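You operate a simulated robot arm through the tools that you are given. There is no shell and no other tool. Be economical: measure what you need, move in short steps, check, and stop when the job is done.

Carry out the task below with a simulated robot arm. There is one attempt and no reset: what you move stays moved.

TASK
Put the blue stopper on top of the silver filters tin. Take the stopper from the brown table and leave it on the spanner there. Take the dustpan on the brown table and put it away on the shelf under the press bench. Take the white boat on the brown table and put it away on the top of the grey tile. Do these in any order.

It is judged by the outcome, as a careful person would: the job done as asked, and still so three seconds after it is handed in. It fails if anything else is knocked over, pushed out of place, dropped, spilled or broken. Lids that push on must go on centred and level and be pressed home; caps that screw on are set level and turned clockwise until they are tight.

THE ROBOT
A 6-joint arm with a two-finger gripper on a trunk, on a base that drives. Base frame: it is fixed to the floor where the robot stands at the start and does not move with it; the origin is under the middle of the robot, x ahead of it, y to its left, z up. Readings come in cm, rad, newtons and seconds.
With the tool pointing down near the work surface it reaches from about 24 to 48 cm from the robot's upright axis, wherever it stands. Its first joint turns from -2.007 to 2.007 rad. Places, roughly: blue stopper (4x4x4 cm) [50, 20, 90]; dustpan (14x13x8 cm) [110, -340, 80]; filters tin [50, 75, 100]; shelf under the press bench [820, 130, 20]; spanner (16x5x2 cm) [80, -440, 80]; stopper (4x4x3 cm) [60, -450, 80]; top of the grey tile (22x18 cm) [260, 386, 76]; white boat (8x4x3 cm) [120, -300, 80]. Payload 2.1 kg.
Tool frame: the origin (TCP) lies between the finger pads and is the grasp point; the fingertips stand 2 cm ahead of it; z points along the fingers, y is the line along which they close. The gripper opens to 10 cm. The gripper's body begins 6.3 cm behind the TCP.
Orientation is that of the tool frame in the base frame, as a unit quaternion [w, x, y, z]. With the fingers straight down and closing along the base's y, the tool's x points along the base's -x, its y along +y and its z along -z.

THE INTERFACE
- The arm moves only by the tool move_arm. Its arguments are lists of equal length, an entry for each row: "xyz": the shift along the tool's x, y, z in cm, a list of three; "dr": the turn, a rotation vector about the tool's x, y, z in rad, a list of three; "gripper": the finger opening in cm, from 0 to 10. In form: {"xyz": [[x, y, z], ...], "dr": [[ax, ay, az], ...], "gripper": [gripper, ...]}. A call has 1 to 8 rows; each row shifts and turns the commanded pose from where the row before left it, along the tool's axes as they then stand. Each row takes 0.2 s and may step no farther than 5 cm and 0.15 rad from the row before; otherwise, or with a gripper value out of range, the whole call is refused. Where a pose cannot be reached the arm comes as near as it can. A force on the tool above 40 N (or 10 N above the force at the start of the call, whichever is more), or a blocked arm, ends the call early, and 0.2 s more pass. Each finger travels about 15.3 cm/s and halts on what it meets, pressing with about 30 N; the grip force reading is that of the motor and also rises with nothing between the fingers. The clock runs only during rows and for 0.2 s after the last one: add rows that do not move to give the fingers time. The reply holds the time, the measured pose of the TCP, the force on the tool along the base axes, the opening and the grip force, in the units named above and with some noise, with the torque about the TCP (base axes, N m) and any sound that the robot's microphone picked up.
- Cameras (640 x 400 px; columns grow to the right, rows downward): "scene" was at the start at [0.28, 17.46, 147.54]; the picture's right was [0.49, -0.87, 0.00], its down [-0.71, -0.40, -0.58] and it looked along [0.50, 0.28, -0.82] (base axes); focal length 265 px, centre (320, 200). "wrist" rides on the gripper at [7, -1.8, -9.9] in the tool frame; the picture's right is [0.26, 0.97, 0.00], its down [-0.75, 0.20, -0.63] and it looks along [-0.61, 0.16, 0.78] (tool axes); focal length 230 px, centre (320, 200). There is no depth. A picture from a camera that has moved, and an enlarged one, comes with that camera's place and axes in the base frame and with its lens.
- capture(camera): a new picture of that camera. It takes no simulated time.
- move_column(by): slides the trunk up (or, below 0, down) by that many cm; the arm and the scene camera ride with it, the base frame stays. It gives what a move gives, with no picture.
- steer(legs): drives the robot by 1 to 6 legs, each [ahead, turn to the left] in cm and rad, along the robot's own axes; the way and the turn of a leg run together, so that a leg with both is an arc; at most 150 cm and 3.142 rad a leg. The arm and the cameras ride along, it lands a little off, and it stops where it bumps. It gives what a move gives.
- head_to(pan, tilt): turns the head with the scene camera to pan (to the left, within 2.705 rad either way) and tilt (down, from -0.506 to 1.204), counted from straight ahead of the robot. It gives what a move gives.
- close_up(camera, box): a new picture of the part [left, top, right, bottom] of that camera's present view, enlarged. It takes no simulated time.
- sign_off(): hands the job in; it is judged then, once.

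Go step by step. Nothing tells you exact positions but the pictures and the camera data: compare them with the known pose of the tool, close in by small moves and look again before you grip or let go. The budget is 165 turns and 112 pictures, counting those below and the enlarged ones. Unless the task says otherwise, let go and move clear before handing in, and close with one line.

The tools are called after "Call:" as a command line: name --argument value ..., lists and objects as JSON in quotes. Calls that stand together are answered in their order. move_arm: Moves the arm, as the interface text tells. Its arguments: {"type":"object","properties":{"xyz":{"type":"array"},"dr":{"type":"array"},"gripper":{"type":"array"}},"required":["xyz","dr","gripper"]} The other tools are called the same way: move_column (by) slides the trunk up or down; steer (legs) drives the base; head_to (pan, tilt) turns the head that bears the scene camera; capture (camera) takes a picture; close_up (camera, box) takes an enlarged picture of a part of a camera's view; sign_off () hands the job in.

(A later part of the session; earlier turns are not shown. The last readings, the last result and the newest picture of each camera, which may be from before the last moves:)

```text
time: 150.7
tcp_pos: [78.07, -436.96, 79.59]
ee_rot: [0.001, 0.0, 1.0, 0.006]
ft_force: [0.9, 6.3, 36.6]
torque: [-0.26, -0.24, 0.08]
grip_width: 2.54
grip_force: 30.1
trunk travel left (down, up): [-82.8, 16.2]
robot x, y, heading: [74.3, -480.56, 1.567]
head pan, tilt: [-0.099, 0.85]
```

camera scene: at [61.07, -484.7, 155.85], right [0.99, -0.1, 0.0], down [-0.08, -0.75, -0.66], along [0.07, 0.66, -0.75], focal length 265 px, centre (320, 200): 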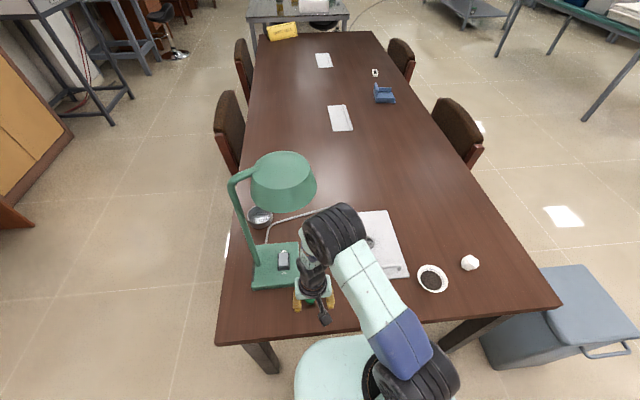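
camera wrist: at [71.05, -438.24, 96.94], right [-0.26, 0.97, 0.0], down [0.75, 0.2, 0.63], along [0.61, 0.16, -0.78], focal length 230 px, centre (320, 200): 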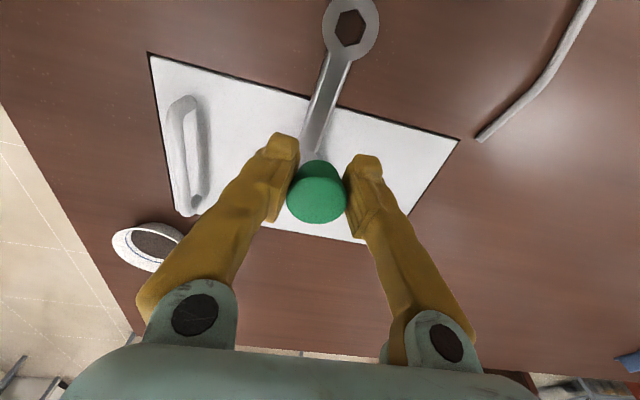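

Contact with the bar at z≈77.6. I'll relieve the load, look, then open.

Call:
move_arm --xyz '[[0, 0, -0.3], [0, 0, 0]]' --dr '[[0, 0, 0], [0, 0, 0]]' --gripper '[2, 2]'

Call:
close_up --camera "wrist" --box '[220, 60, 420, 240]'

```text
time: 151.3
tcp_pos: [78.08, -436.91, 79.64]
ee_rot: [0.001, -0.001, 1.0, 0.003]
ft_force: [-0.4, 7.7, 20.5]
torque: [0.11, -0.11, 0.03]
grip_width: 2.54
grip_force: 29.8
trunk travel left (down, up): [-82.8, 16.2]
robot x, y, heading: [74.19, -480.39, 1.572]
head pan, tilt: [-0.099, 0.85]
```

```text
2.22 times, centred on (320, 150) of wrist
camera zoom: at [71.14, -438.76, 89.54], right [-0.26, 0.97, 0.0], down [0.75, 0.2, 0.63], along [0.61, 0.17, -0.78], focal length 511 px, centre (320, 311)
```

zoom: 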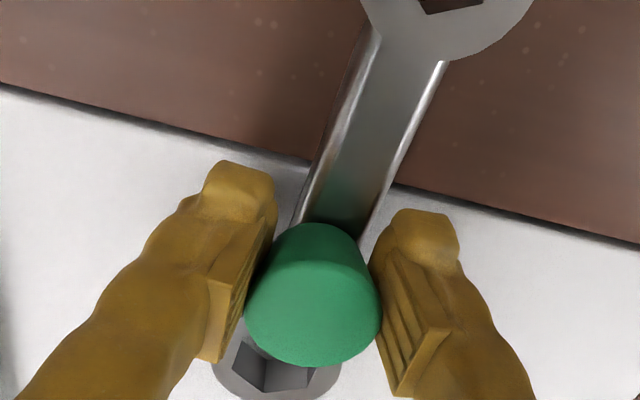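

The stopper sits centred on the bar. Release.

Call:
move_arm --xyz '[[0, 0, -0.15], [0, 0, 0], [0, 0, 0], [0, 0, 0], [0, 0, 0]]' --dr '[[0, 0, 0], [0, 0, 0], [0, 0, 0], [0, 0, 0], [0, 0, 0]]' --gripper '[2, 2, 3, 3.5, 4]'

Call:
move_arm --xyz '[[0, 0, -1], [0, 0, -2], [0, 0, -4], [0, 0, -4], [0, 0, 0]]' --dr '[[0, 0, 0], [0, 0, 0], [0, 0, 0], [0, 0, 0], [0, 0, 0]]' --gripper '[4, 4.5, 5, 6, 6]'

Call:
capture --camera "wrist"

```text
time: 152.5
tcp_pos: [78.11, -436.93, 79.75]
ee_rot: [0.0, 0.001, 1.0, 0.001]
ft_force: [0.5, 0.0, 0.2]
torque: [0.02, 0.02, 0.01]
grip_width: 4.03
grip_force: 0.0
trunk travel left (down, up): [-82.8, 16.2]
robot x, y, heading: [74.0, -480.52, 1.571]
head pan, tilt: [-0.099, 0.85]
```

```text
time: 153.7
tcp_pos: [78.11, -436.9, 90.86]
ee_rot: [0.0, 0.001, 1.0, 0.001]
ft_force: [0.0, 0.8, 0.1]
torque: [-0.03, 0.01, 0.03]
grip_width: 5.98
grip_force: 0.0
trunk travel left (down, up): [-82.8, 16.2]
robot x, y, heading: [74.28, -480.35, 1.566]
head pan, tilt: [-0.099, 0.85]
```

```text
47 pictures are left
camera wrist: at [71.11, -438.68, 100.66], right [-0.26, 0.97, 0.0], down [0.75, 0.2, 0.63], along [0.61, 0.16, -0.78], focal length 230 px, centre (320, 200)
```

wrist: 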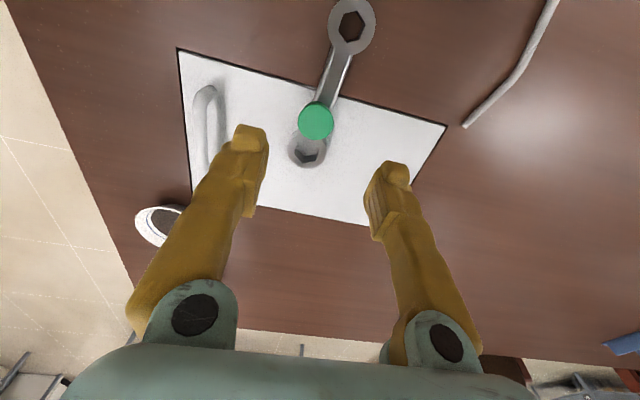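

The green stopper stands on the spanner. Next I'll raise the trunk, back out, and drive round to the +x side, across from the gap between the chairs.

Call:
move_column --by 10

Call:
steer --legs '[[-30, 0], [0, -1.567], [150, 0], [0, 1.57], [150, 0], [37, 0]]'

Call:
steer --legs '[[0, 1.57]]'

Call:
head_to --pan -0.1 --tilt 0.6

Call:
capture --camera "scene"

```text
time: 155.1
tcp_pos: [77.92, -436.89, 100.77]
ee_rot: [0.0, 0.0, 1.0, 0.002]
ft_force: [0.1, 0.4, 0.2]
torque: [0.0, -0.01, 0.0]
grip_width: 6.01
grip_force: 0.1
trunk travel left (down, up): [-92.8, 6.2]
robot x, y, heading: [74.12, -480.1, 1.573]
head pan, tilt: [-0.099, 0.85]
```

```text
time: 180.8
tcp_pos: [224.85, -277.24, 100.93]
ee_rot: [0.0, -0.008, 1.0, 0.003]
ft_force: [0.0, -0.2, -0.2]
torque: [0.04, -0.01, 0.0]
grip_width: 6.01
grip_force: 0.0
trunk travel left (down, up): [-92.8, 6.2]
robot x, y, heading: [221.75, -320.75, 1.586]
head pan, tilt: [-0.099, 0.85]
```

```text
time: 185.0
tcp_pos: [178.3, -317.57, 100.8]
ee_rot: [0.002, 0.712, -0.702, -0.002]
ft_force: [-0.2, 0.4, 0.3]
torque: [-0.02, 0.01, -0.01]
grip_width: 5.99
grip_force: 0.0
trunk travel left (down, up): [-92.8, 6.2]
robot x, y, heading: [221.71, -320.93, -3.133]
head pan, tilt: [-0.099, 0.85]
```

```text
time: 185.8
tcp_pos: [178.26, -317.59, 100.71]
ee_rot: [0.001, 0.712, -0.702, -0.001]
ft_force: [0.4, -0.3, 0.6]
torque: [0.05, 0.0, -0.03]
grip_width: 6.02
grip_force: 0.0
trunk travel left (down, up): [-92.8, 6.2]
robot x, y, heading: [221.95, -320.58, -3.131]
head pan, tilt: [-0.099, 0.6]
```

```text
46 pictures are left
camera scene: at [219.18, -333.96, 173.93], right [0.09, 1.0, 0.0], down [0.56, -0.05, -0.82], along [-0.82, 0.07, -0.57], focal length 265 px, centre (320, 200)
```

scene: 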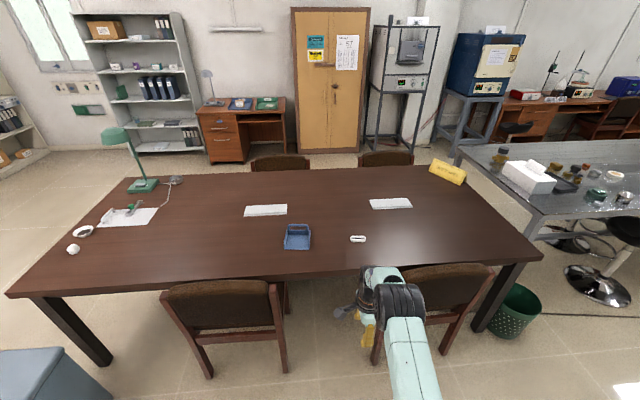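

Gap between chairs is y −349…−294, centred on my line. I'll drive forward 66 cm to reach the boat and dustpan.

Call:
steer --legs '[[66, -0.01]]'

Call:
move_arm --xyz '[[-4.3, -1.8, 2], [-4.3, -1.8, 2], [-4.3, -1.8, 1], [0, 0, 0]]' --dr '[[0, 0, 0], [0, 0, 0], [0, 0, 0], [0, 0, 0]]' --gripper '[8, 8, 8, 8]'

Call:
capture --camera "wrist"

```text
time: 189.4
tcp_pos: [112.52, -317.93, 100.84]
ee_rot: [0.001, 0.71, -0.704, -0.001]
ft_force: [-0.1, 0.2, 0.6]
torque: [-0.03, 0.01, 0.0]
grip_width: 6.0
grip_force: 0.0
trunk travel left (down, up): [-92.8, 6.2]
robot x, y, heading: [155.76, -321.34, -3.134]
head pan, tilt: [-0.099, 0.6]
```

```text
refused: row 1 steps farther than a row can; nothing moved
```

```text
45 pictures are left
camera wrist: at [114.5, -324.78, 110.68], right [-0.96, -0.27, 0.0], down [-0.2, 0.75, 0.63], along [-0.17, 0.61, -0.78], focal length 230 px, centre (320, 200)
```

wrist: 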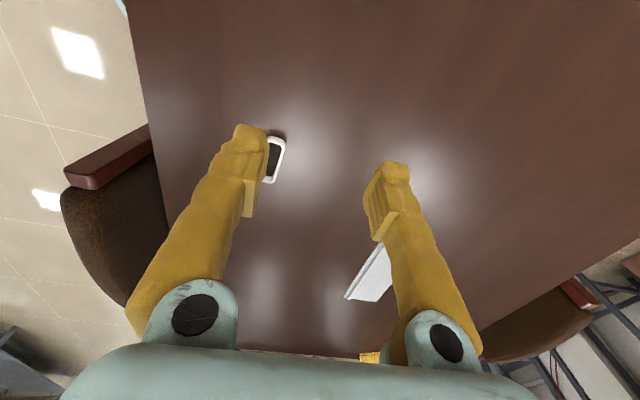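

The boat is at [116.8, −305.1]. Move over it and lower the trunk.

Call:
move_arm --xyz '[[-4.2, -1.4, 0], [-4.3, -1.4, 0], [-4.3, -1.4, 0], [0, 0, 0]]' --dr '[[0, 0, 0], [0, 0, 0], [0, 0, 0], [0, 0, 0]]' --gripper '[8, 8, 8, 8]'

Call:
move_column --by -13

Call:
capture --camera "wrist"

```text
time: 190.4
tcp_pos: [116.44, -304.86, 100.8]
ee_rot: [0.001, 0.71, -0.704, -0.001]
ft_force: [0.4, 0.3, -0.1]
torque: [-0.01, -0.02, 0.0]
grip_width: 8.02
grip_force: 0.0
trunk travel left (down, up): [-92.8, 6.2]
robot x, y, heading: [155.94, -321.49, -3.139]
head pan, tilt: [-0.099, 0.6]
```

```text
time: 192.0
tcp_pos: [116.49, -305.1, 87.72]
ee_rot: [0.001, 0.711, -0.704, -0.002]
ft_force: [-0.6, 0.1, 0.7]
torque: [-0.03, 0.0, 0.03]
grip_width: 8.01
grip_force: 0.0
trunk travel left (down, up): [-79.8, 19.2]
robot x, y, heading: [156.15, -321.11, -3.137]
head pan, tilt: [-0.099, 0.6]
```

```text
44 pictures are left
camera wrist: at [118.48, -311.9, 97.66], right [-0.96, -0.27, 0.0], down [-0.2, 0.75, 0.63], along [-0.17, 0.61, -0.78], focal length 230 px, centre (320, 200)
```

wrist: 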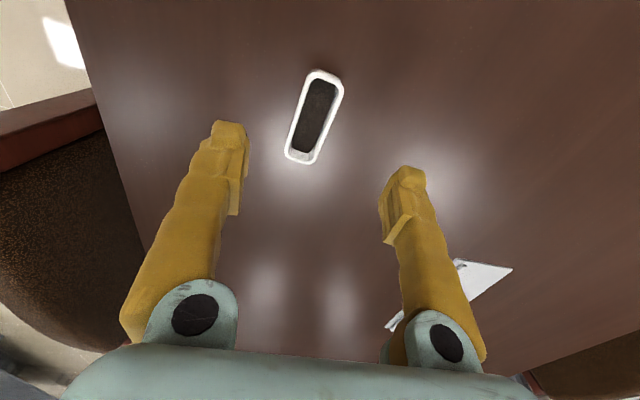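

The boat lies along y at x≈117.1. A closer look at its contents before gripping.

Call:
close_up --camera "wrist" --box '[260, 50, 380, 180]'

Call:
move_arm --xyz '[[0.1, -0.6, 3], [0, 0, 3], [0, 0, 2], [0, 0, 0]]' --dr '[[0, 0, 0], [0, 0, 0], [0, 0, 0], [0, 0, 0]]' --gripper '[8, 8, 8, 8]'

Call:
capture --camera "wrist"

```text
3.08 times, centred on (320, 115) of wrist
camera zoom: at [118.48, -311.9, 97.66], right [-0.96, -0.27, 0.0], down [-0.2, 0.75, 0.63], along [-0.17, 0.61, -0.78], focal length 708 px, centre (320, 462)
```

zoom: 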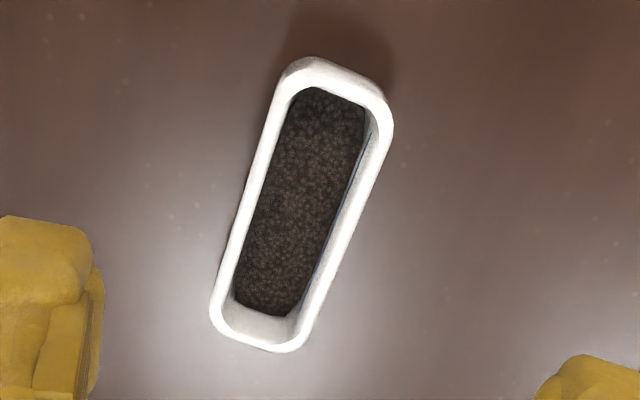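

```text
time: 193.0
tcp_pos: [117.0, -304.98, 79.8]
ee_rot: [0.001, 0.71, -0.705, -0.002]
ft_force: [0.3, 0.3, 0.0]
torque: [0.03, -0.01, 0.03]
grip_width: 7.97
grip_force: 0.0
trunk travel left (down, up): [-79.8, 19.2]
robot x, y, heading: [156.05, -321.46, -3.139]
head pan, tilt: [-0.099, 0.6]
```

```text
42 pictures are left
camera wrist: at [119.03, -311.96, 89.67], right [-0.96, -0.27, 0.0], down [-0.2, 0.75, 0.63], along [-0.17, 0.61, -0.78], focal length 230 px, centre (320, 200)
```

wrist: 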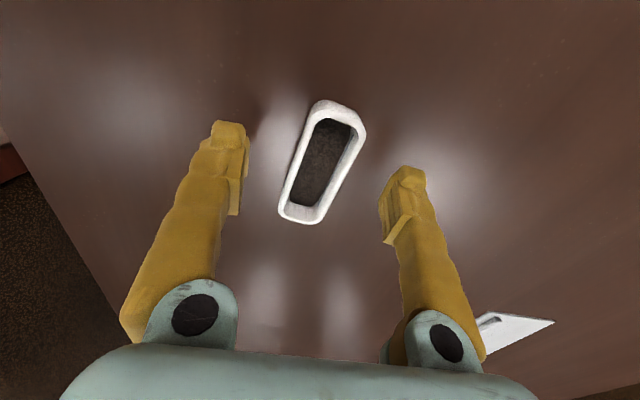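

It's filled with a dark powder, so I must keep it level and move gently. Lower and close on its sides.

Call:
move_arm --xyz '[[0.4, -0.2, 0.8], [0, 0, 0.8], [0, 0, 0]]' --dr '[[0, 0, 0], [0, 0, 0], [0, 0, 0]]' --gripper '[8, 8, 8]'

Call:
move_arm --xyz '[[0, 0, 0], [0, 0, 0], [0, 0, 0], [0, 0, 0], [0, 0, 0], [0, 0, 0]]' --dr '[[0, 0, 0], [0, 0, 0], [0, 0, 0], [0, 0, 0], [0, 0, 0], [0, 0, 0]]' --gripper '[6, 5, 4, 3.5, 3, 2.5]'

Call:
capture --camera "wrist"

```text
time: 193.8
tcp_pos: [117.32, -305.49, 78.22]
ee_rot: [0.001, 0.71, -0.704, -0.001]
ft_force: [0.0, -0.4, -0.6]
torque: [0.0, 0.01, -0.01]
grip_width: 7.99
grip_force: 0.0
trunk travel left (down, up): [-79.8, 19.2]
robot x, y, heading: [156.12, -321.46, -3.134]
head pan, tilt: [-0.099, 0.6]
```

```text
time: 195.2
tcp_pos: [117.33, -305.45, 78.2]
ee_rot: [0.002, 0.71, -0.705, -0.001]
ft_force: [0.5, -0.4, 0.4]
torque: [0.0, 0.0, 0.0]
grip_width: 3.08
grip_force: 29.5
trunk travel left (down, up): [-79.8, 19.2]
robot x, y, heading: [155.99, -321.21, -3.134]
head pan, tilt: [-0.099, 0.6]
```

```text
41 pictures are left
camera wrist: at [119.23, -312.38, 88.04], right [-0.96, -0.27, 0.0], down [-0.21, 0.75, 0.63], along [-0.17, 0.61, -0.78], focal length 230 px, centre (320, 200)
```

wrist: 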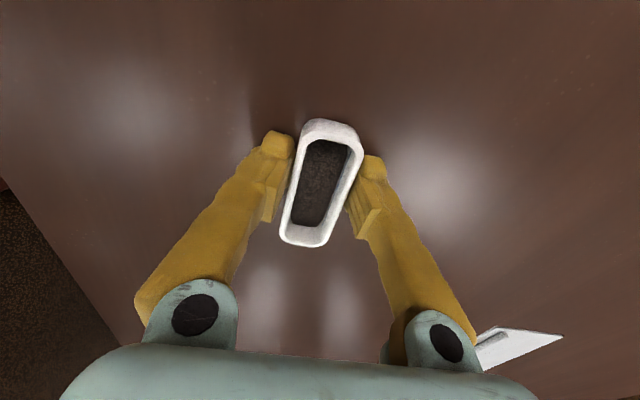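

The boat is held. I'll lift slowly with the trunk, back out of the gap and look north toward the grey tile.

Call:
move_column --by 14

Call:
steer --legs '[[-70, 0], [0, -1.575]]'

Call:
head_to --pan 0.0 --tilt 0.3

Call:
capture --camera "scene"

```text
time: 196.9
tcp_pos: [117.26, -305.45, 92.1]
ee_rot: [0.001, 0.71, -0.704, -0.001]
ft_force: [-0.5, -0.6, -0.6]
torque: [0.0, 0.01, 0.02]
grip_width: 3.08
grip_force: 30.1
trunk travel left (down, up): [-93.8, 5.2]
robot x, y, heading: [156.1, -321.48, -3.135]
head pan, tilt: [-0.099, 0.6]
```

```text
time: 204.5
tcp_pos: [241.76, -282.78, 92.24]
ee_rot: [0.0, 0.0, 1.0, 0.001]
ft_force: [0.1, -0.3, -1.0]
torque: [0.05, 0.08, -0.04]
grip_width: 3.05
grip_force: 29.8
trunk travel left (down, up): [-93.8, 5.2]
robot x, y, heading: [225.51, -321.03, 1.566]
head pan, tilt: [-0.099, 0.6]
```

```text
time: 205.3
tcp_pos: [241.79, -282.84, 92.29]
ee_rot: [0.0, 0.001, 1.0, 0.001]
ft_force: [-0.7, -0.2, -0.8]
torque: [0.02, 0.01, -0.04]
grip_width: 3.07
grip_force: 30.2
trunk travel left (down, up): [-93.8, 5.2]
robot x, y, heading: [225.52, -322.03, 1.567]
head pan, tilt: [0.0, 0.3]
```

```text
40 pictures are left
camera scene: at [211.67, -318.01, 177.68], right [1.0, 0.0, 0.0], down [0.0, -0.3, -0.95], along [0.0, 0.95, -0.3], focal length 265 px, centre (320, 200)
```

scene: 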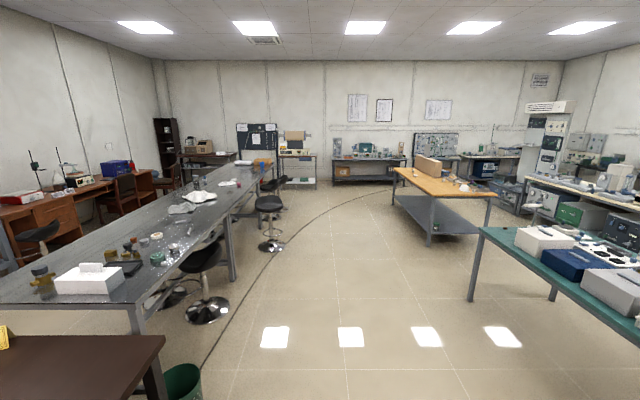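

The tile should be on the back bench near the far wall. Zoom in there and on the press-bench candidates.

Call:
close_up --camera "scene" --box '[270, 120, 430, 220]'

```text
4.00 times, centred on (350, 170) of scene
camera zoom: at [211.67, -318.01, 177.68], right [1.0, 0.0, 0.0], down [0.0, -0.3, -0.95], along [0.0, 0.95, -0.3], focal length 1058 px, centre (200, 320)
```

zoom: 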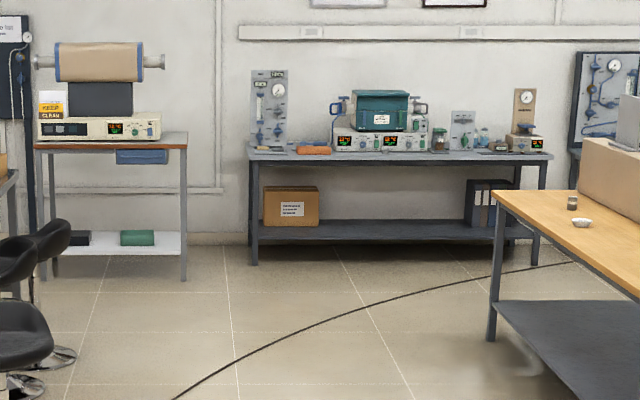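

The tile bench stands at the back wall (front edge y≈374). The aisle at x≈225 is clear; I'll drive up to y≈270 and look.

Call:
steer --legs '[[150, 0], [150, 0], [150, 0], [130, 0]]'

Call:
head_to --pan -0.25 --tilt 0.55

Call:
capture --camera "scene"

```text
time: 232.9
tcp_pos: [235.73, 297.11, 92.17]
ee_rot: [-0.001, -0.007, 1.0, 0.002]
ft_force: [-0.1, 0.1, -0.6]
torque: [0.01, 0.02, -0.01]
grip_width: 3.07
grip_force: 30.1
trunk travel left (down, up): [-93.8, 5.2]
robot x, y, heading: [220.36, 258.25, 1.587]
head pan, tilt: [0.0, 0.3]
```

```text
time: 233.7
tcp_pos: [235.73, 296.96, 92.17]
ee_rot: [0.0, -0.01, 1.0, 0.002]
ft_force: [0.4, 0.1, -0.5]
torque: [-0.01, -0.02, -0.01]
grip_width: 3.05
grip_force: 29.9
trunk travel left (down, up): [-93.8, 5.2]
robot x, y, heading: [220.3, 258.39, 1.587]
head pan, tilt: [-0.25, 0.55]
```

```text
38 pictures are left
camera scene: at [208.43, 260.74, 175.4], right [0.97, -0.23, 0.0], down [-0.12, -0.51, -0.85], along [0.2, 0.83, -0.52], focal length 265 px, centre (320, 200)
```

scene: 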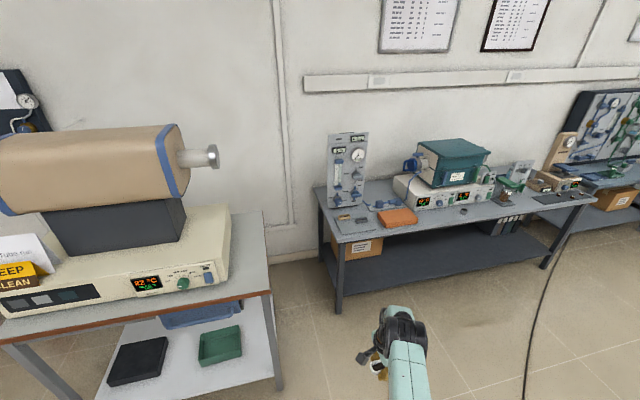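

Call:
close_up --camera "scene" --box '[300, 170, 460, 270]'

```text
4.00 times, centred on (380, 220) of scene
camera zoom: at [208.43, 260.74, 175.4], right [0.97, -0.23, 0.0], down [-0.12, -0.51, -0.85], along [0.2, 0.83, -0.52], focal length 1058 px, centre (80, 120)
```

zoom: 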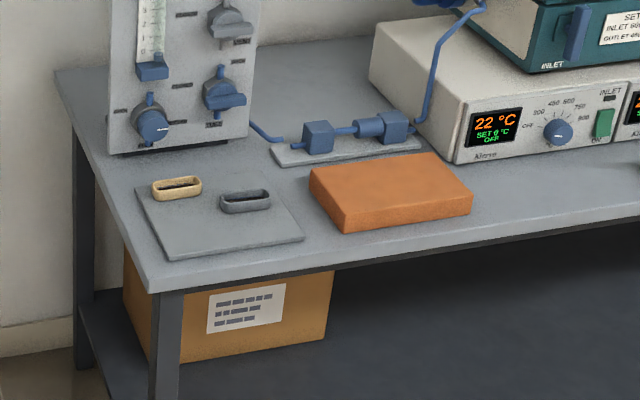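

The grey tile spans x 250–271, y 377–395 with two boats on its rear half; the free spot is front-left, about [257, 380.3]. I'll drive up so the boat comes near it.

Call:
steer --legs '[[0, -0.276], [79, 0], [0, 0.26]]'

Call:
head_to --pan -0.35 --tilt 0.95

Call:
capture --camera "scene"

Call:
capture --camera "wrist"

```text
time: 239.7
tcp_pos: [256.3, 373.35, 92.2]
ee_rot: [0.0, -0.004, 1.0, 0.002]
ft_force: [-0.4, 0.4, -1.0]
torque: [0.01, -0.02, 0.0]
grip_width: 3.06
grip_force: 29.5
trunk travel left (down, up): [-93.8, 5.2]
robot x, y, heading: [240.62, 334.38, 1.574]
head pan, tilt: [-0.25, 0.55]
```

```text
time: 240.6
tcp_pos: [256.3, 373.34, 92.19]
ee_rot: [0.0, -0.003, 1.0, 0.002]
ft_force: [-0.6, 0.1, -1.2]
torque: [0.0, 0.04, -0.01]
grip_width: 3.07
grip_force: 30.1
trunk travel left (down, up): [-93.8, 5.2]
robot x, y, heading: [240.4, 334.89, 1.576]
head pan, tilt: [-0.351, 0.949]
```

```text
36 pictures are left
camera scene: at [228.94, 335.33, 172.1], right [0.94, -0.34, 0.0], down [-0.28, -0.76, -0.58], along [0.2, 0.55, -0.81], focal length 265 px, centre (320, 200)
```

scene: 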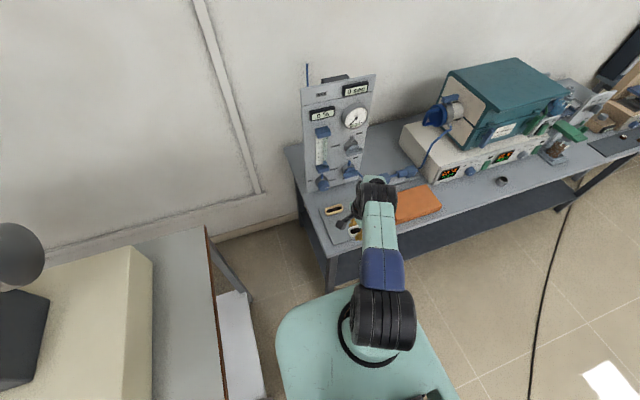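

```text
35 pictures are left
camera wrist: at [249.37, 371.42, 102.04], right [-0.26, 0.96, 0.0], down [0.75, 0.2, 0.63], along [0.61, 0.17, -0.78], focal length 230 px, centre (320, 200)
```

wrist: 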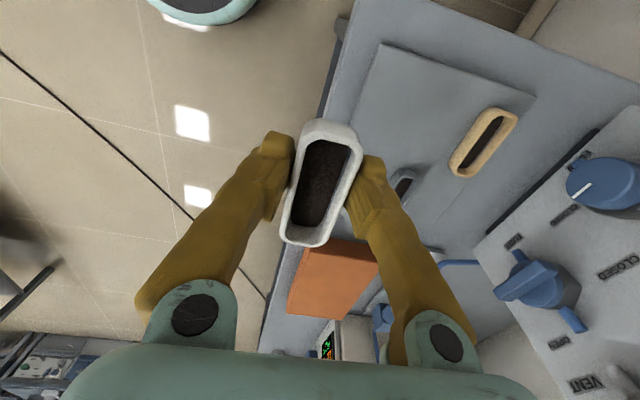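

Positions confirmed: target [257, 380.4]. I'll creep forward 6 cm with the base and look from above the tile.

Call:
steer --legs '[[6, 0]]'

Call:
move_arm --xyz '[[-0.7, 1.0, 1.5], [0, 0, 2], [0, 0, 0]]' --dr '[[0, 0, 0], [0, 0, 0], [0, 0, 0]]' --gripper '[2.5, 2.5, 2.5]'

Call:
capture --camera "wrist"

```text
time: 241.6
tcp_pos: [256.45, 378.82, 92.37]
ee_rot: [0.0, -0.002, 1.0, 0.005]
ft_force: [-0.5, -0.2, -0.7]
torque: [-0.02, -0.01, 0.0]
grip_width: 3.04
grip_force: 29.6
trunk travel left (down, up): [-93.8, 5.2]
robot x, y, heading: [240.54, 340.66, 1.575]
head pan, tilt: [-0.351, 0.949]
```

```text
time: 242.4
tcp_pos: [257.14, 379.58, 88.94]
ee_rot: [0.001, -0.003, 1.0, 0.006]
ft_force: [-0.2, -0.4, -0.6]
torque: [0.05, 0.03, -0.02]
grip_width: 3.05
grip_force: 30.0
trunk travel left (down, up): [-93.8, 5.2]
robot x, y, heading: [240.83, 340.28, 1.578]
head pan, tilt: [-0.351, 0.949]
```

```text
34 pictures are left
camera wrist: at [250.17, 377.5, 98.96], right [-0.26, 0.96, 0.01], down [0.75, 0.2, 0.63], along [0.61, 0.18, -0.77], focal length 230 px, centre (320, 200)
```

wrist: 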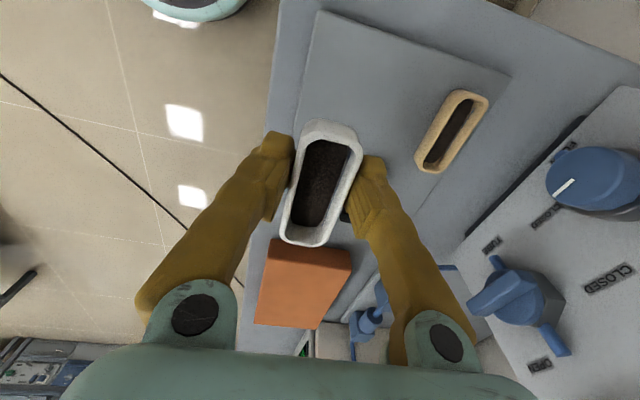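

Shift slightly for clearance from the grey boat, level, and lower with the trunk to just above the tile.

Call:
move_arm --xyz '[[0.7, 0.4, 0], [0, 0, 0]]' --dr '[[0.012, 0.002, 0], [0, 0, 0]]' --gripper '[2.5, 2.5]'

Call:
move_column --by -8

Call:
capture --camera "wrist"

```text
time: 243.0
tcp_pos: [256.51, 380.15, 88.92]
ee_rot: [0.0, -0.003, 1.0, 0.0]
ft_force: [-0.1, -1.3, -0.5]
torque: [0.01, 0.0, 0.04]
grip_width: 3.06
grip_force: 30.0
trunk travel left (down, up): [-93.8, 5.2]
robot x, y, heading: [240.27, 340.67, 1.576]
head pan, tilt: [-0.351, 0.949]
```

```text
time: 244.2
tcp_pos: [256.44, 380.21, 81.03]
ee_rot: [-0.001, -0.003, 1.0, 0.0]
ft_force: [0.1, -0.5, -0.6]
torque: [0.0, 0.03, -0.04]
grip_width: 3.06
grip_force: 30.1
trunk travel left (down, up): [-85.8, 13.2]
robot x, y, heading: [240.05, 340.71, 1.575]
head pan, tilt: [-0.351, 0.949]
```

```text
33 pictures are left
camera wrist: at [249.52, 378.39, 90.87], right [-0.26, 0.96, 0.0], down [0.75, 0.2, 0.63], along [0.61, 0.17, -0.78], focal length 230 px, centre (320, 200)
```

wrist: 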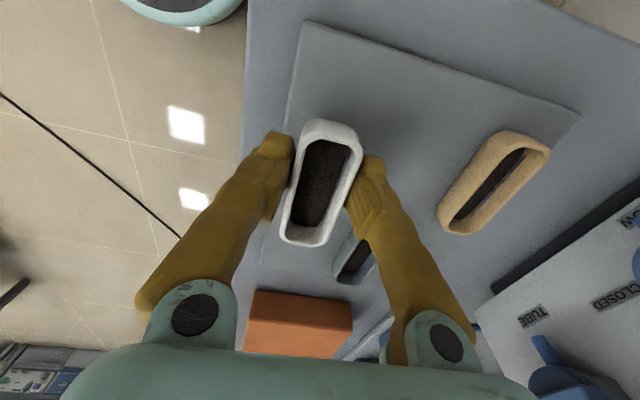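

All clear. Lower in small steps to contact.

Call:
move_arm --xyz '[[0, 0, 0.4], [0, 0, 0.4], [0, 0, 0]]' --dr '[[0, 0, 0], [0, 0, 0], [0, 0, 0]]' --gripper '[2.5, 2.5, 2.5]'

Call:
move_arm --xyz '[[0, 0, 0.3], [0, 0, 0.2], [0, 0, 0]]' --dr '[[0, 0, 0], [0, 0, 0], [0, 0, 0]]' --gripper '[2.5, 2.5, 2.5]'

Call:
move_arm --xyz '[[0, 0, 0.25], [0, 0, 0]]' --dr '[[0, 0, 0], [0, 0, 0]]' --gripper '[2.5, 2.5]'

```text
time: 244.9
tcp_pos: [256.36, 380.26, 80.12]
ee_rot: [-0.001, -0.002, 1.0, 0.001]
ft_force: [0.1, -0.5, -0.5]
torque: [0.0, -0.04, 0.01]
grip_width: 3.08
grip_force: 29.8
trunk travel left (down, up): [-85.8, 13.2]
robot x, y, heading: [240.65, 340.41, 1.576]
head pan, tilt: [-0.351, 0.949]
```

```text
time: 245.8
tcp_pos: [256.47, 380.14, 79.66]
ee_rot: [0.0, -0.002, 1.0, 0.001]
ft_force: [0.0, 0.1, -0.8]
torque: [0.0, 0.02, 0.03]
grip_width: 3.07
grip_force: 30.4
trunk travel left (down, up): [-85.8, 13.2]
robot x, y, heading: [240.49, 340.54, 1.576]
head pan, tilt: [-0.351, 0.949]
```

```text
time: 246.3
tcp_pos: [256.39, 380.12, 79.55]
ee_rot: [0.0, -0.002, 1.0, 0.0]
ft_force: [-0.1, 0.5, 0.0]
torque: [0.04, 0.0, 0.0]
grip_width: 3.06
grip_force: 29.7
trunk travel left (down, up): [-85.8, 13.2]
robot x, y, heading: [240.4, 340.84, 1.578]
head pan, tilt: [-0.351, 0.949]
```

Call:
move_arm --xyz '[[0, 0, 0.25], [0, 0, 0]]' --dr '[[0, 0, 0], [0, 0, 0]]' --gripper '[2.5, 2.5]'

Call:
move_arm --xyz '[[0, 0, 0.25], [0, 0, 0]]' --dr '[[0, 0, 0], [0, 0, 0]]' --gripper '[2.5, 2.5]'

Call:
move_arm --xyz '[[0, 0, 0.2], [0, 0, 0]]' --dr '[[0, 0, 0], [0, 0, 0]]' --gripper '[2.5, 2.5]'

```text
time: 246.9
tcp_pos: [256.29, 379.92, 79.39]
ee_rot: [-0.001, -0.003, 1.0, 0.001]
ft_force: [0.5, 0.6, -0.2]
torque: [-0.01, 0.01, -0.01]
grip_width: 3.02
grip_force: 30.1
out of reach, approached as far as the arm can: row 1
trunk travel left (down, up): [-85.8, 13.2]
robot x, y, heading: [240.44, 340.9, 1.582]
head pan, tilt: [-0.351, 0.949]
```

```text
time: 247.6
tcp_pos: [256.19, 379.74, 79.1]
ee_rot: [-0.001, -0.002, 1.0, 0.0]
ft_force: [-0.5, 0.5, 0.0]
torque: [0.0, 0.0, -0.02]
grip_width: 3.06
grip_force: 29.8
trunk travel left (down, up): [-85.8, 13.2]
robot x, y, heading: [240.26, 340.62, 1.573]
head pan, tilt: [-0.351, 0.949]
```

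```text
time: 248.2
tcp_pos: [256.34, 379.83, 79.01]
ee_rot: [0.001, -0.002, 1.0, 0.0]
ft_force: [0.1, 0.0, -0.8]
torque: [0.01, 0.03, -0.02]
grip_width: 3.05
grip_force: 29.9
trunk travel left (down, up): [-85.8, 13.2]
robot x, y, heading: [240.46, 340.58, 1.574]
head pan, tilt: [-0.351, 0.949]
```

The arm is near its lower limit, so I'll continue down with the trunk in small steps.

Call:
move_column --by -0.3

Call:
move_column --by -0.3

Call:
close_up --camera "wrist" --box '[240, 80, 420, 260]'

```text
time: 248.7
tcp_pos: [256.27, 379.97, 78.81]
ee_rot: [0.0, -0.003, 1.0, 0.0]
ft_force: [0.8, 0.7, -1.0]
torque: [0.0, 0.01, -0.03]
grip_width: 3.08
grip_force: 29.8
trunk travel left (down, up): [-85.5, 13.5]
robot x, y, heading: [240.46, 340.7, 1.578]
head pan, tilt: [-0.351, 0.949]
```

```text
time: 249.2
tcp_pos: [256.29, 379.99, 78.6]
ee_rot: [0.0, -0.002, 1.0, 0.0]
ft_force: [-0.3, 0.4, -0.4]
torque: [0.0, -0.01, -0.02]
grip_width: 3.05
grip_force: 30.3
trunk travel left (down, up): [-85.2, 13.8]
robot x, y, heading: [240.53, 340.57, 1.578]
head pan, tilt: [-0.351, 0.949]
```

```text
2.22 times, centred on (330, 170) of wrist
camera zoom: at [249.35, 378.04, 88.43], right [-0.26, 0.96, 0.0], down [0.75, 0.2, 0.63], along [0.61, 0.17, -0.78], focal length 511 px, centre (298, 267)
```

zoom: 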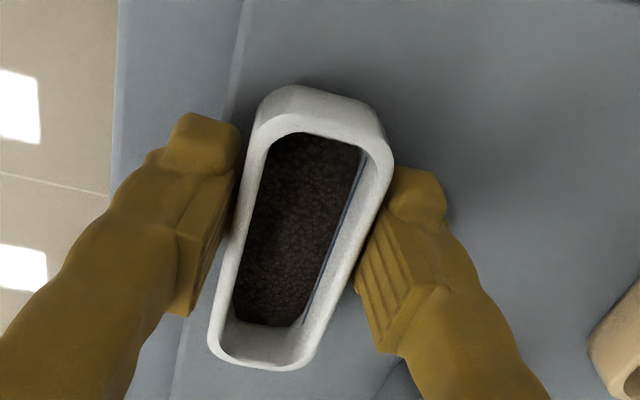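

The boat is about 0.8 cm inside the tile's front edge; I'd like a bit more margin, so I'll raise slightly and shift 0.6 cm inward.

Call:
move_arm --xyz '[[0, 0, -0.4], [0, 0.6, 0], [0, 0, 0]]' --dr '[[0, 0, 0], [0, 0, 0], [0, 0, 0]]' --gripper '[2.5, 2.5, 2.5]'

Call:
move_column --by -0.5

Call:
move_column --by -0.3

```text
time: 250.0
tcp_pos: [256.17, 380.35, 79.12]
ee_rot: [-0.001, -0.003, 1.0, -0.001]
ft_force: [0.0, 0.8, 0.2]
torque: [-0.01, -0.01, -0.01]
grip_width: 3.04
grip_force: 30.1
trunk travel left (down, up): [-85.2, 13.8]
robot x, y, heading: [240.52, 340.54, 1.576]
head pan, tilt: [-0.351, 0.949]
```

```text
time: 250.5
tcp_pos: [256.11, 380.34, 78.57]
ee_rot: [0.0, -0.003, 1.0, 0.0]
ft_force: [-1.2, -0.2, -0.7]
torque: [0.01, 0.0, -0.01]
grip_width: 3.04
grip_force: 30.0
trunk travel left (down, up): [-84.7, 14.3]
robot x, y, heading: [240.39, 340.78, 1.573]
head pan, tilt: [-0.351, 0.949]
```

```text
time: 251.1
tcp_pos: [256.26, 380.21, 78.46]
ee_rot: [0.0, -0.002, 1.0, 0.001]
ft_force: [-0.2, -0.8, 7.5]
torque: [0.02, -0.32, 0.0]
grip_width: 3.05
grip_force: 29.6
trunk travel left (down, up): [-84.4, 14.6]
robot x, y, heading: [240.49, 340.31, 1.577]
head pan, tilt: [-0.351, 0.949]
```

Contact on the tile (7.5 N). Open gently; fingers clear nothing else nearby.

Call:
move_arm --xyz '[[0, 0, 0], [0, 0, 0], [0, 0, 0], [0, 0, 0]]' --dr '[[0, 0, 0], [0, 0, 0], [0, 0, 0], [0, 0, 0]]' --gripper '[3.3, 3.8, 4.4, 4.6]'

Call:
capture --camera "wrist"

```text
time: 252.1
tcp_pos: [256.19, 380.29, 78.23]
ee_rot: [0.0, -0.002, 1.0, -0.001]
ft_force: [0.1, -0.5, -0.2]
torque: [0.03, 0.0, 0.0]
grip_width: 4.6
grip_force: 0.1
trunk travel left (down, up): [-84.4, 14.6]
robot x, y, heading: [240.64, 340.67, 1.571]
head pan, tilt: [-0.351, 0.949]
```

```text
31 pictures are left
camera wrist: at [249.23, 378.44, 88.18], right [-0.26, 0.96, 0.0], down [0.75, 0.2, 0.63], along [0.61, 0.17, -0.78], focal length 230 px, centre (320, 200)
```

wrist: 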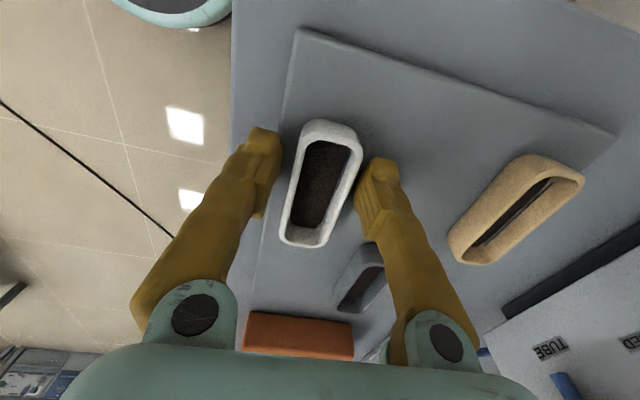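

The boat sits level on the tile. Rise straight up and check.

Call:
move_column --by 14

Call:
capture --camera "wrist"

```text
time: 253.7
tcp_pos: [256.07, 380.25, 92.24]
ee_rot: [0.0, -0.002, 1.0, -0.001]
ft_force: [0.1, 0.5, 0.6]
torque: [0.03, 0.02, 0.03]
grip_width: 4.61
grip_force: 0.0
trunk travel left (down, up): [-98.4, 0.6]
robot x, y, heading: [240.15, 341.02, 1.58]
head pan, tilt: [-0.351, 0.949]
```

```text
30 pictures are left
camera wrist: at [249.23, 378.44, 102.18], right [-0.26, 0.96, 0.0], down [0.75, 0.2, 0.63], along [0.61, 0.17, -0.78], focal length 230 px, centre (320, 200)
```

wrist: 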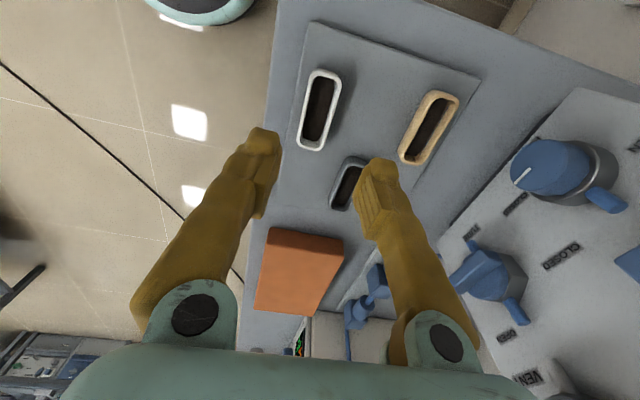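

All three boats are in order on the tile. Next, the dustpan: back out, turn round, and return to the gap beside the brown table.

Call:
steer --legs '[[-80, 0], [0, 3.1], [150, 0], [150, 0], [150, 0], [133, 0]]'

```text
time: 292.7
tcp_pos: [198.2, -362.9, 92.32]
ee_rot: [-0.001, 1.0, -0.024, 0.0]
ft_force: [-0.4, -0.8, 0.4]
torque: [-0.02, 0.01, 0.0]
grip_width: 4.61
grip_force: 0.0
trunk travel left (down, up): [-98.4, 0.6]
robot x, y, heading: [216.13, -324.01, -1.62]
head pan, tilt: [-0.351, 0.949]
```

I'll turn to face the table and look closely at the dustpan before going in.

Call:
steer --legs '[[0, -1.555]]'

Call:
head_to --pan 0.1 --tilt 0.65

Call:
capture --camera "scene"

```text
time: 296.9
tcp_pos: [177.05, -307.09, 92.23]
ee_rot: [-0.001, -0.696, 0.718, 0.0]
ft_force: [-0.2, -0.2, 0.1]
torque: [0.0, -0.02, -0.02]
grip_width: 4.61
grip_force: 0.1
trunk travel left (down, up): [-98.4, 0.6]
robot x, y, heading: [216.1, -324.1, 3.113]
head pan, tilt: [-0.351, 0.949]
```

```text
time: 297.8
tcp_pos: [177.01, -307.07, 92.24]
ee_rot: [-0.001, -0.696, 0.718, -0.001]
ft_force: [0.6, 0.4, 0.4]
torque: [-0.02, 0.0, -0.02]
grip_width: 4.59
grip_force: 0.0
trunk travel left (down, up): [-98.4, 0.6]
robot x, y, heading: [216.31, -324.01, 3.105]
head pan, tilt: [0.099, 0.649]
```

```text
29 pictures are left
camera scene: at [213.01, -339.01, 179.11], right [-0.07, 1.0, 0.0], down [0.6, 0.04, -0.8], along [-0.79, -0.05, -0.6], focal length 265 px, centre (320, 200)
```

scene: 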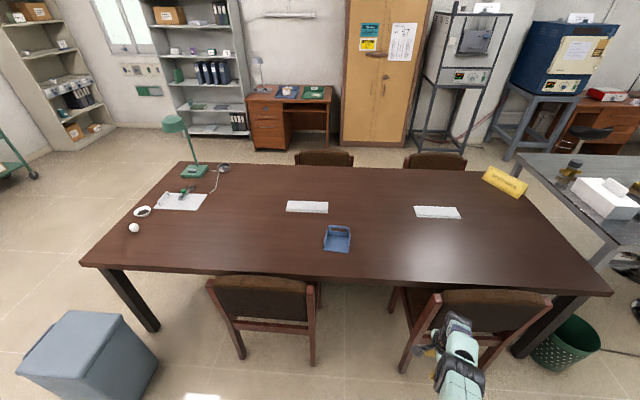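

Call:
close_up --camera "scene" --box '[300, 210, 380, 260]'

Call:
close_up --camera "scene" --box '[140, 170, 220, 220]'

```text
8.00 times, centred on (340, 235) of scene
camera zoom: at [213.01, -339.01, 179.11], right [-0.07, 1.0, 0.0], down [0.6, 0.04, -0.8], along [-0.79, -0.05, -0.6], focal length 2117 px, centre (160, -80)
```

zoom: 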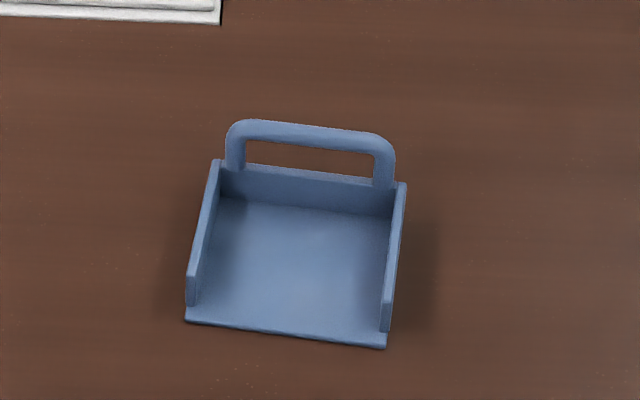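

```text
8.00 times, centred on (180, 195) of scene
camera zoom: at [213.01, -339.01, 179.11], right [-0.07, 1.0, 0.0], down [0.6, 0.04, -0.8], along [-0.79, -0.05, -0.6], focal length 2117 px, centre (1440, 240)
```

zoom: 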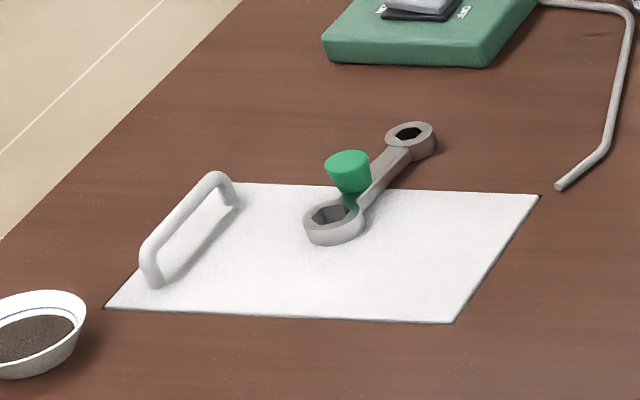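

The stopper is secure on the spanner. The dustpan has a bail handle at its −x side, bar centre ≈[110.5, −335.3, 84], running along y (rotated ~5°). I'll drive in and move above it.

Call:
steer --legs '[[62, 0.033]]'

Call:
move_arm --xyz '[[4.3, 0, 0], [4.3, 0.3, 0], [4.3, 0.3, 0], [4.3, 0.3, 0], [4.3, 0.3, 0], [4.3, 0.3, 0], [3, 0.3, 0], [0, 0, 0]]' --dr '[[0, 0, 0.045], [0, 0, 0.045], [0, 0, 0], [0, 0, 0], [0, 0, 0], [0, 0, 0], [0, 0, 0], [0, 0, 0]]' --gripper '[5, 5, 5, 5, 5, 5, 5, 5]'

Call:
capture --camera "wrist"

```text
time: 301.3
tcp_pos: [114.56, -307.49, 92.3]
ee_rot: [0.001, 0.708, -0.706, 0.0]
ft_force: [-0.3, 0.3, -0.5]
torque: [-0.01, -0.01, -0.01]
grip_width: 4.59
grip_force: 0.0
trunk travel left (down, up): [-98.4, 0.6]
robot x, y, heading: [153.62, -323.5, -3.14]
head pan, tilt: [0.099, 0.649]
```

```text
time: 303.1
tcp_pos: [112.55, -334.93, 93.12]
ee_rot: [-0.001, -0.677, 0.736, 0.0]
ft_force: [-0.9, -0.7, -0.2]
torque: [0.01, -0.04, 0.02]
grip_width: 4.98
grip_force: 0.0
out of reach, approached as far as the arm can: row 1, 2, 5, 6, 7
trunk travel left (down, up): [-98.4, 0.6]
robot x, y, heading: [153.83, -323.44, -3.139]
head pan, tilt: [0.099, 0.649]
```

```text
26 pictures are left
camera wrist: at [113.76, -341.93, 103.04], right [-0.98, -0.17, 0.0], down [-0.14, 0.77, 0.63], along [-0.11, 0.62, -0.78], focal length 230 px, centre (320, 200)
```

wrist: 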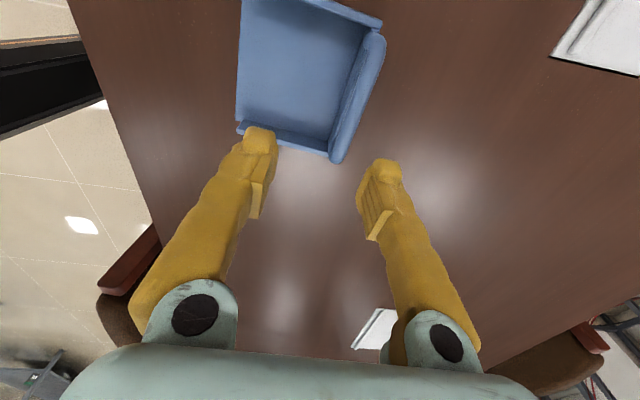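

The handle's mid is about [110.2, −336.2]. I'll lift the arm, lower the trunk for better reach, and align.

Call:
move_arm --xyz '[[0, 0, -4], [0, 0, -4], [0.6, 1.2, 0], [0.6, 1.2, 0], [0, 0, 0]]' --dr '[[0, 0, 0], [0, 0, 0], [0, 0, 0], [0, 0, 0], [0, 0, 0]]' --gripper '[5, 5, 5, 5, 5]'

Call:
move_column --by -13

Call:
capture --camera "wrist"

```text
time: 304.3
tcp_pos: [109.97, -335.8, 101.28]
ee_rot: [0.0, -0.676, 0.737, 0.0]
ft_force: [0.1, -1.5, 0.5]
torque: [-0.01, 0.03, 0.01]
grip_width: 5.0
grip_force: 0.1
trunk travel left (down, up): [-98.4, 0.6]
robot x, y, heading: [153.97, -323.18, -3.135]
head pan, tilt: [0.099, 0.649]
```

```text
time: 305.9
tcp_pos: [109.88, -335.89, 88.18]
ee_rot: [0.0, -0.676, 0.737, 0.0]
ft_force: [-0.4, 0.6, -0.1]
torque: [0.0, 0.0, 0.01]
grip_width: 5.0
grip_force: 0.1
trunk travel left (down, up): [-85.4, 13.6]
robot x, y, heading: [154.2, -323.4, -3.136]
head pan, tilt: [0.099, 0.649]
```

```text
25 pictures are left
camera wrist: at [111.15, -342.88, 98.09], right [-0.98, -0.17, 0.0], down [-0.14, 0.77, 0.63], along [-0.11, 0.62, -0.78], focal length 230 px, centre (320, 200)
```

wrist: 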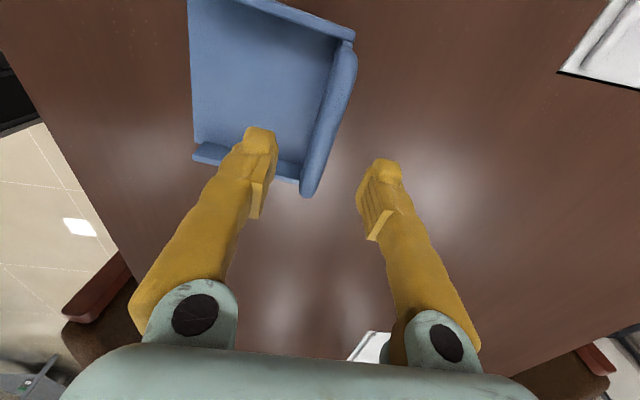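

Aligned in x; shift 1 cm in −y and lower so the fingers straddle the handle bar.

Call:
move_arm --xyz '[[1.0, 0.1, 1.5], [0, 0, 2], [0, 0, 0]]' --dr '[[0, 0, 0], [0, 0, 0], [0, 0, 0]]' --gripper '[5, 5, 5]'

Call:
capture --camera "wrist"

```text
time: 306.7
tcp_pos: [110.74, -336.48, 85.01]
ee_rot: [-0.001, -0.676, 0.737, -0.001]
ft_force: [0.7, 0.3, -0.1]
torque: [0.0, 0.0, 0.0]
grip_width: 5.0
grip_force: 0.1
out of reach, approached as far as the arm can: row 2
trunk travel left (down, up): [-85.4, 13.6]
robot x, y, heading: [153.76, -323.25, -3.139]
head pan, tilt: [0.099, 0.649]
```

```text
24 pictures are left
camera wrist: at [111.98, -343.53, 94.97], right [-0.98, -0.17, 0.0], down [-0.14, 0.77, 0.63], along [-0.11, 0.62, -0.78], focal length 230 px, centre (320, 200)
```

wrist: 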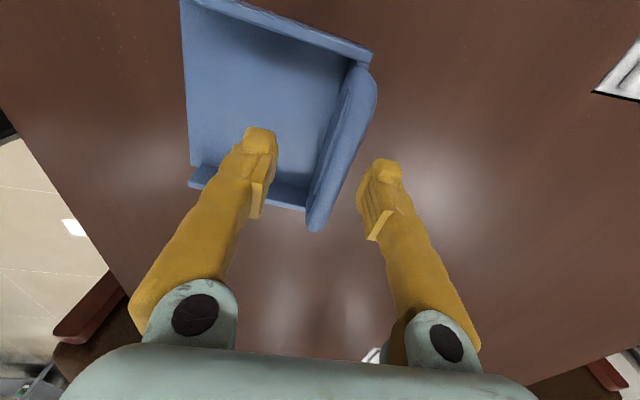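

Slightly short of reach at depth. I'll lift, creep 4 cm closer, and realign.

Call:
move_arm --xyz '[[0, 0, -3], [0, 0, -2], [0, 0, 0]]' --dr '[[0, 0, 0], [0, 0, 0], [0, 0, 0]]' --gripper '[5, 5, 5]'

Call:
steer --legs '[[4, 0]]'

Call:
move_arm --xyz '[[0.4, -1.6, 0], [0.3, -1.5, 0], [0, 0, 2], [0, 0, 2], [0, 0, 0]]' --dr '[[0, 0, 0], [0, 0, 0], [0, 0, 0], [0, 0, 0], [0, 0, 0]]' --gripper '[5, 5, 5, 5, 5]'

Call:
capture --camera "wrist"

```text
time: 307.5
tcp_pos: [110.73, -336.37, 90.13]
ee_rot: [0.001, -0.676, 0.737, 0.0]
ft_force: [-0.1, 0.1, -0.3]
torque: [0.02, 0.01, 0.03]
grip_width: 5.0
grip_force: 0.0
trunk travel left (down, up): [-85.4, 13.6]
robot x, y, heading: [153.81, -323.48, -3.138]
head pan, tilt: [0.099, 0.649]
```

```text
time: 308.4
tcp_pos: [107.23, -336.56, 90.5]
ee_rot: [-0.003, -0.677, 0.736, 0.003]
ft_force: [0.4, 0.2, -1.1]
torque: [0.0, 0.06, 0.0]
grip_width: 5.01
grip_force: 0.0
trunk travel left (down, up): [-85.4, 13.6]
robot x, y, heading: [149.87, -323.09, -3.14]
head pan, tilt: [0.099, 0.649]
```

```text
time: 309.6
tcp_pos: [110.01, -337.61, 86.22]
ee_rot: [-0.001, -0.676, 0.737, 0.0]
ft_force: [0.1, 0.4, 0.3]
torque: [0.02, 0.02, 0.02]
grip_width: 5.01
grip_force: 0.0
trunk travel left (down, up): [-85.4, 13.6]
robot x, y, heading: [149.98, -323.31, -3.137]
head pan, tilt: [0.099, 0.649]
```

```text
23 pictures are left
camera wrist: at [111.27, -344.56, 96.13], right [-0.98, -0.17, 0.0], down [-0.13, 0.77, 0.63], along [-0.11, 0.62, -0.78], focal length 230 px, centre (320, 200)
```

wrist: 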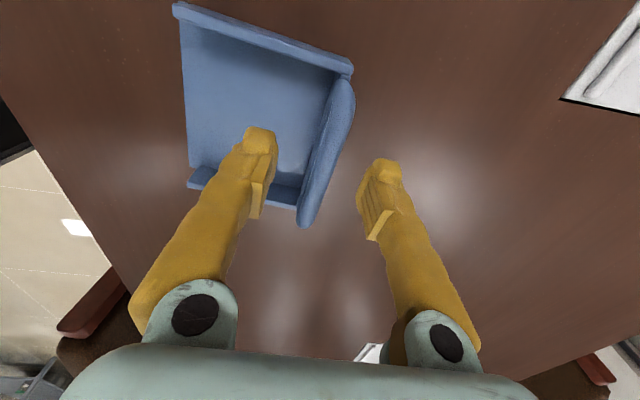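

Well aligned over the handle. Lower 4 cm and close.

Call:
move_arm --xyz '[[0, 0.2, 2], [0, 0, 1.8], [0, 0, 0]]' --dr '[[0, 0, 0], [0, 0, 0], [0, 0, 0]]' --gripper '[5, 5, 5]'

Call:
move_arm --xyz '[[0, 0, 0], [0, 0, 0], [0, 0, 0], [0, 0, 0]]' --dr '[[0, 0, 0], [0, 0, 0], [0, 0, 0], [0, 0, 0]]' --gripper '[3.5, 2.5, 1, 0.3]'

Call:
capture --camera "wrist"

```text
time: 310.4
tcp_pos: [109.7, -337.45, 82.46]
ee_rot: [-0.002, -0.676, 0.737, 0.001]
ft_force: [0.5, -0.2, -0.7]
torque: [0.01, 0.0, 0.05]
grip_width: 4.99
grip_force: 0.1
trunk travel left (down, up): [-85.4, 13.6]
robot x, y, heading: [149.68, -323.78, -3.137]
head pan, tilt: [0.099, 0.649]
```

```text
time: 311.4
tcp_pos: [109.7, -337.44, 82.38]
ee_rot: [0.0, -0.676, 0.736, 0.0]
ft_force: [-0.6, 0.4, -0.8]
torque: [0.01, 0.05, 0.01]
grip_width: 0.58
grip_force: 30.7
trunk travel left (down, up): [-85.4, 13.6]
robot x, y, heading: [149.91, -323.34, -3.135]
head pan, tilt: [0.099, 0.649]
```

```text
22 pictures are left
camera wrist: at [110.99, -344.53, 92.28], right [-0.98, -0.17, 0.0], down [-0.14, 0.76, 0.63], along [-0.11, 0.62, -0.78], focal length 230 px, centre (320, 200)
```

wrist: 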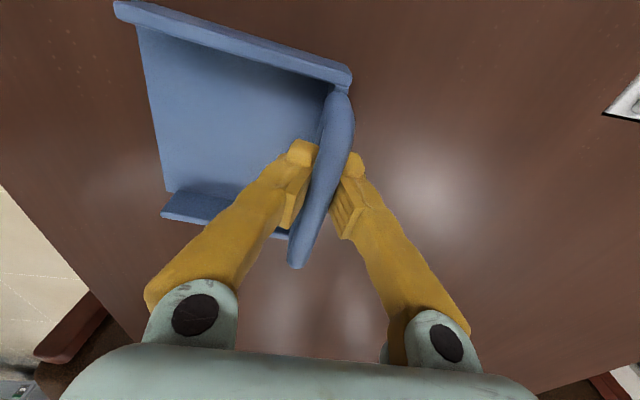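

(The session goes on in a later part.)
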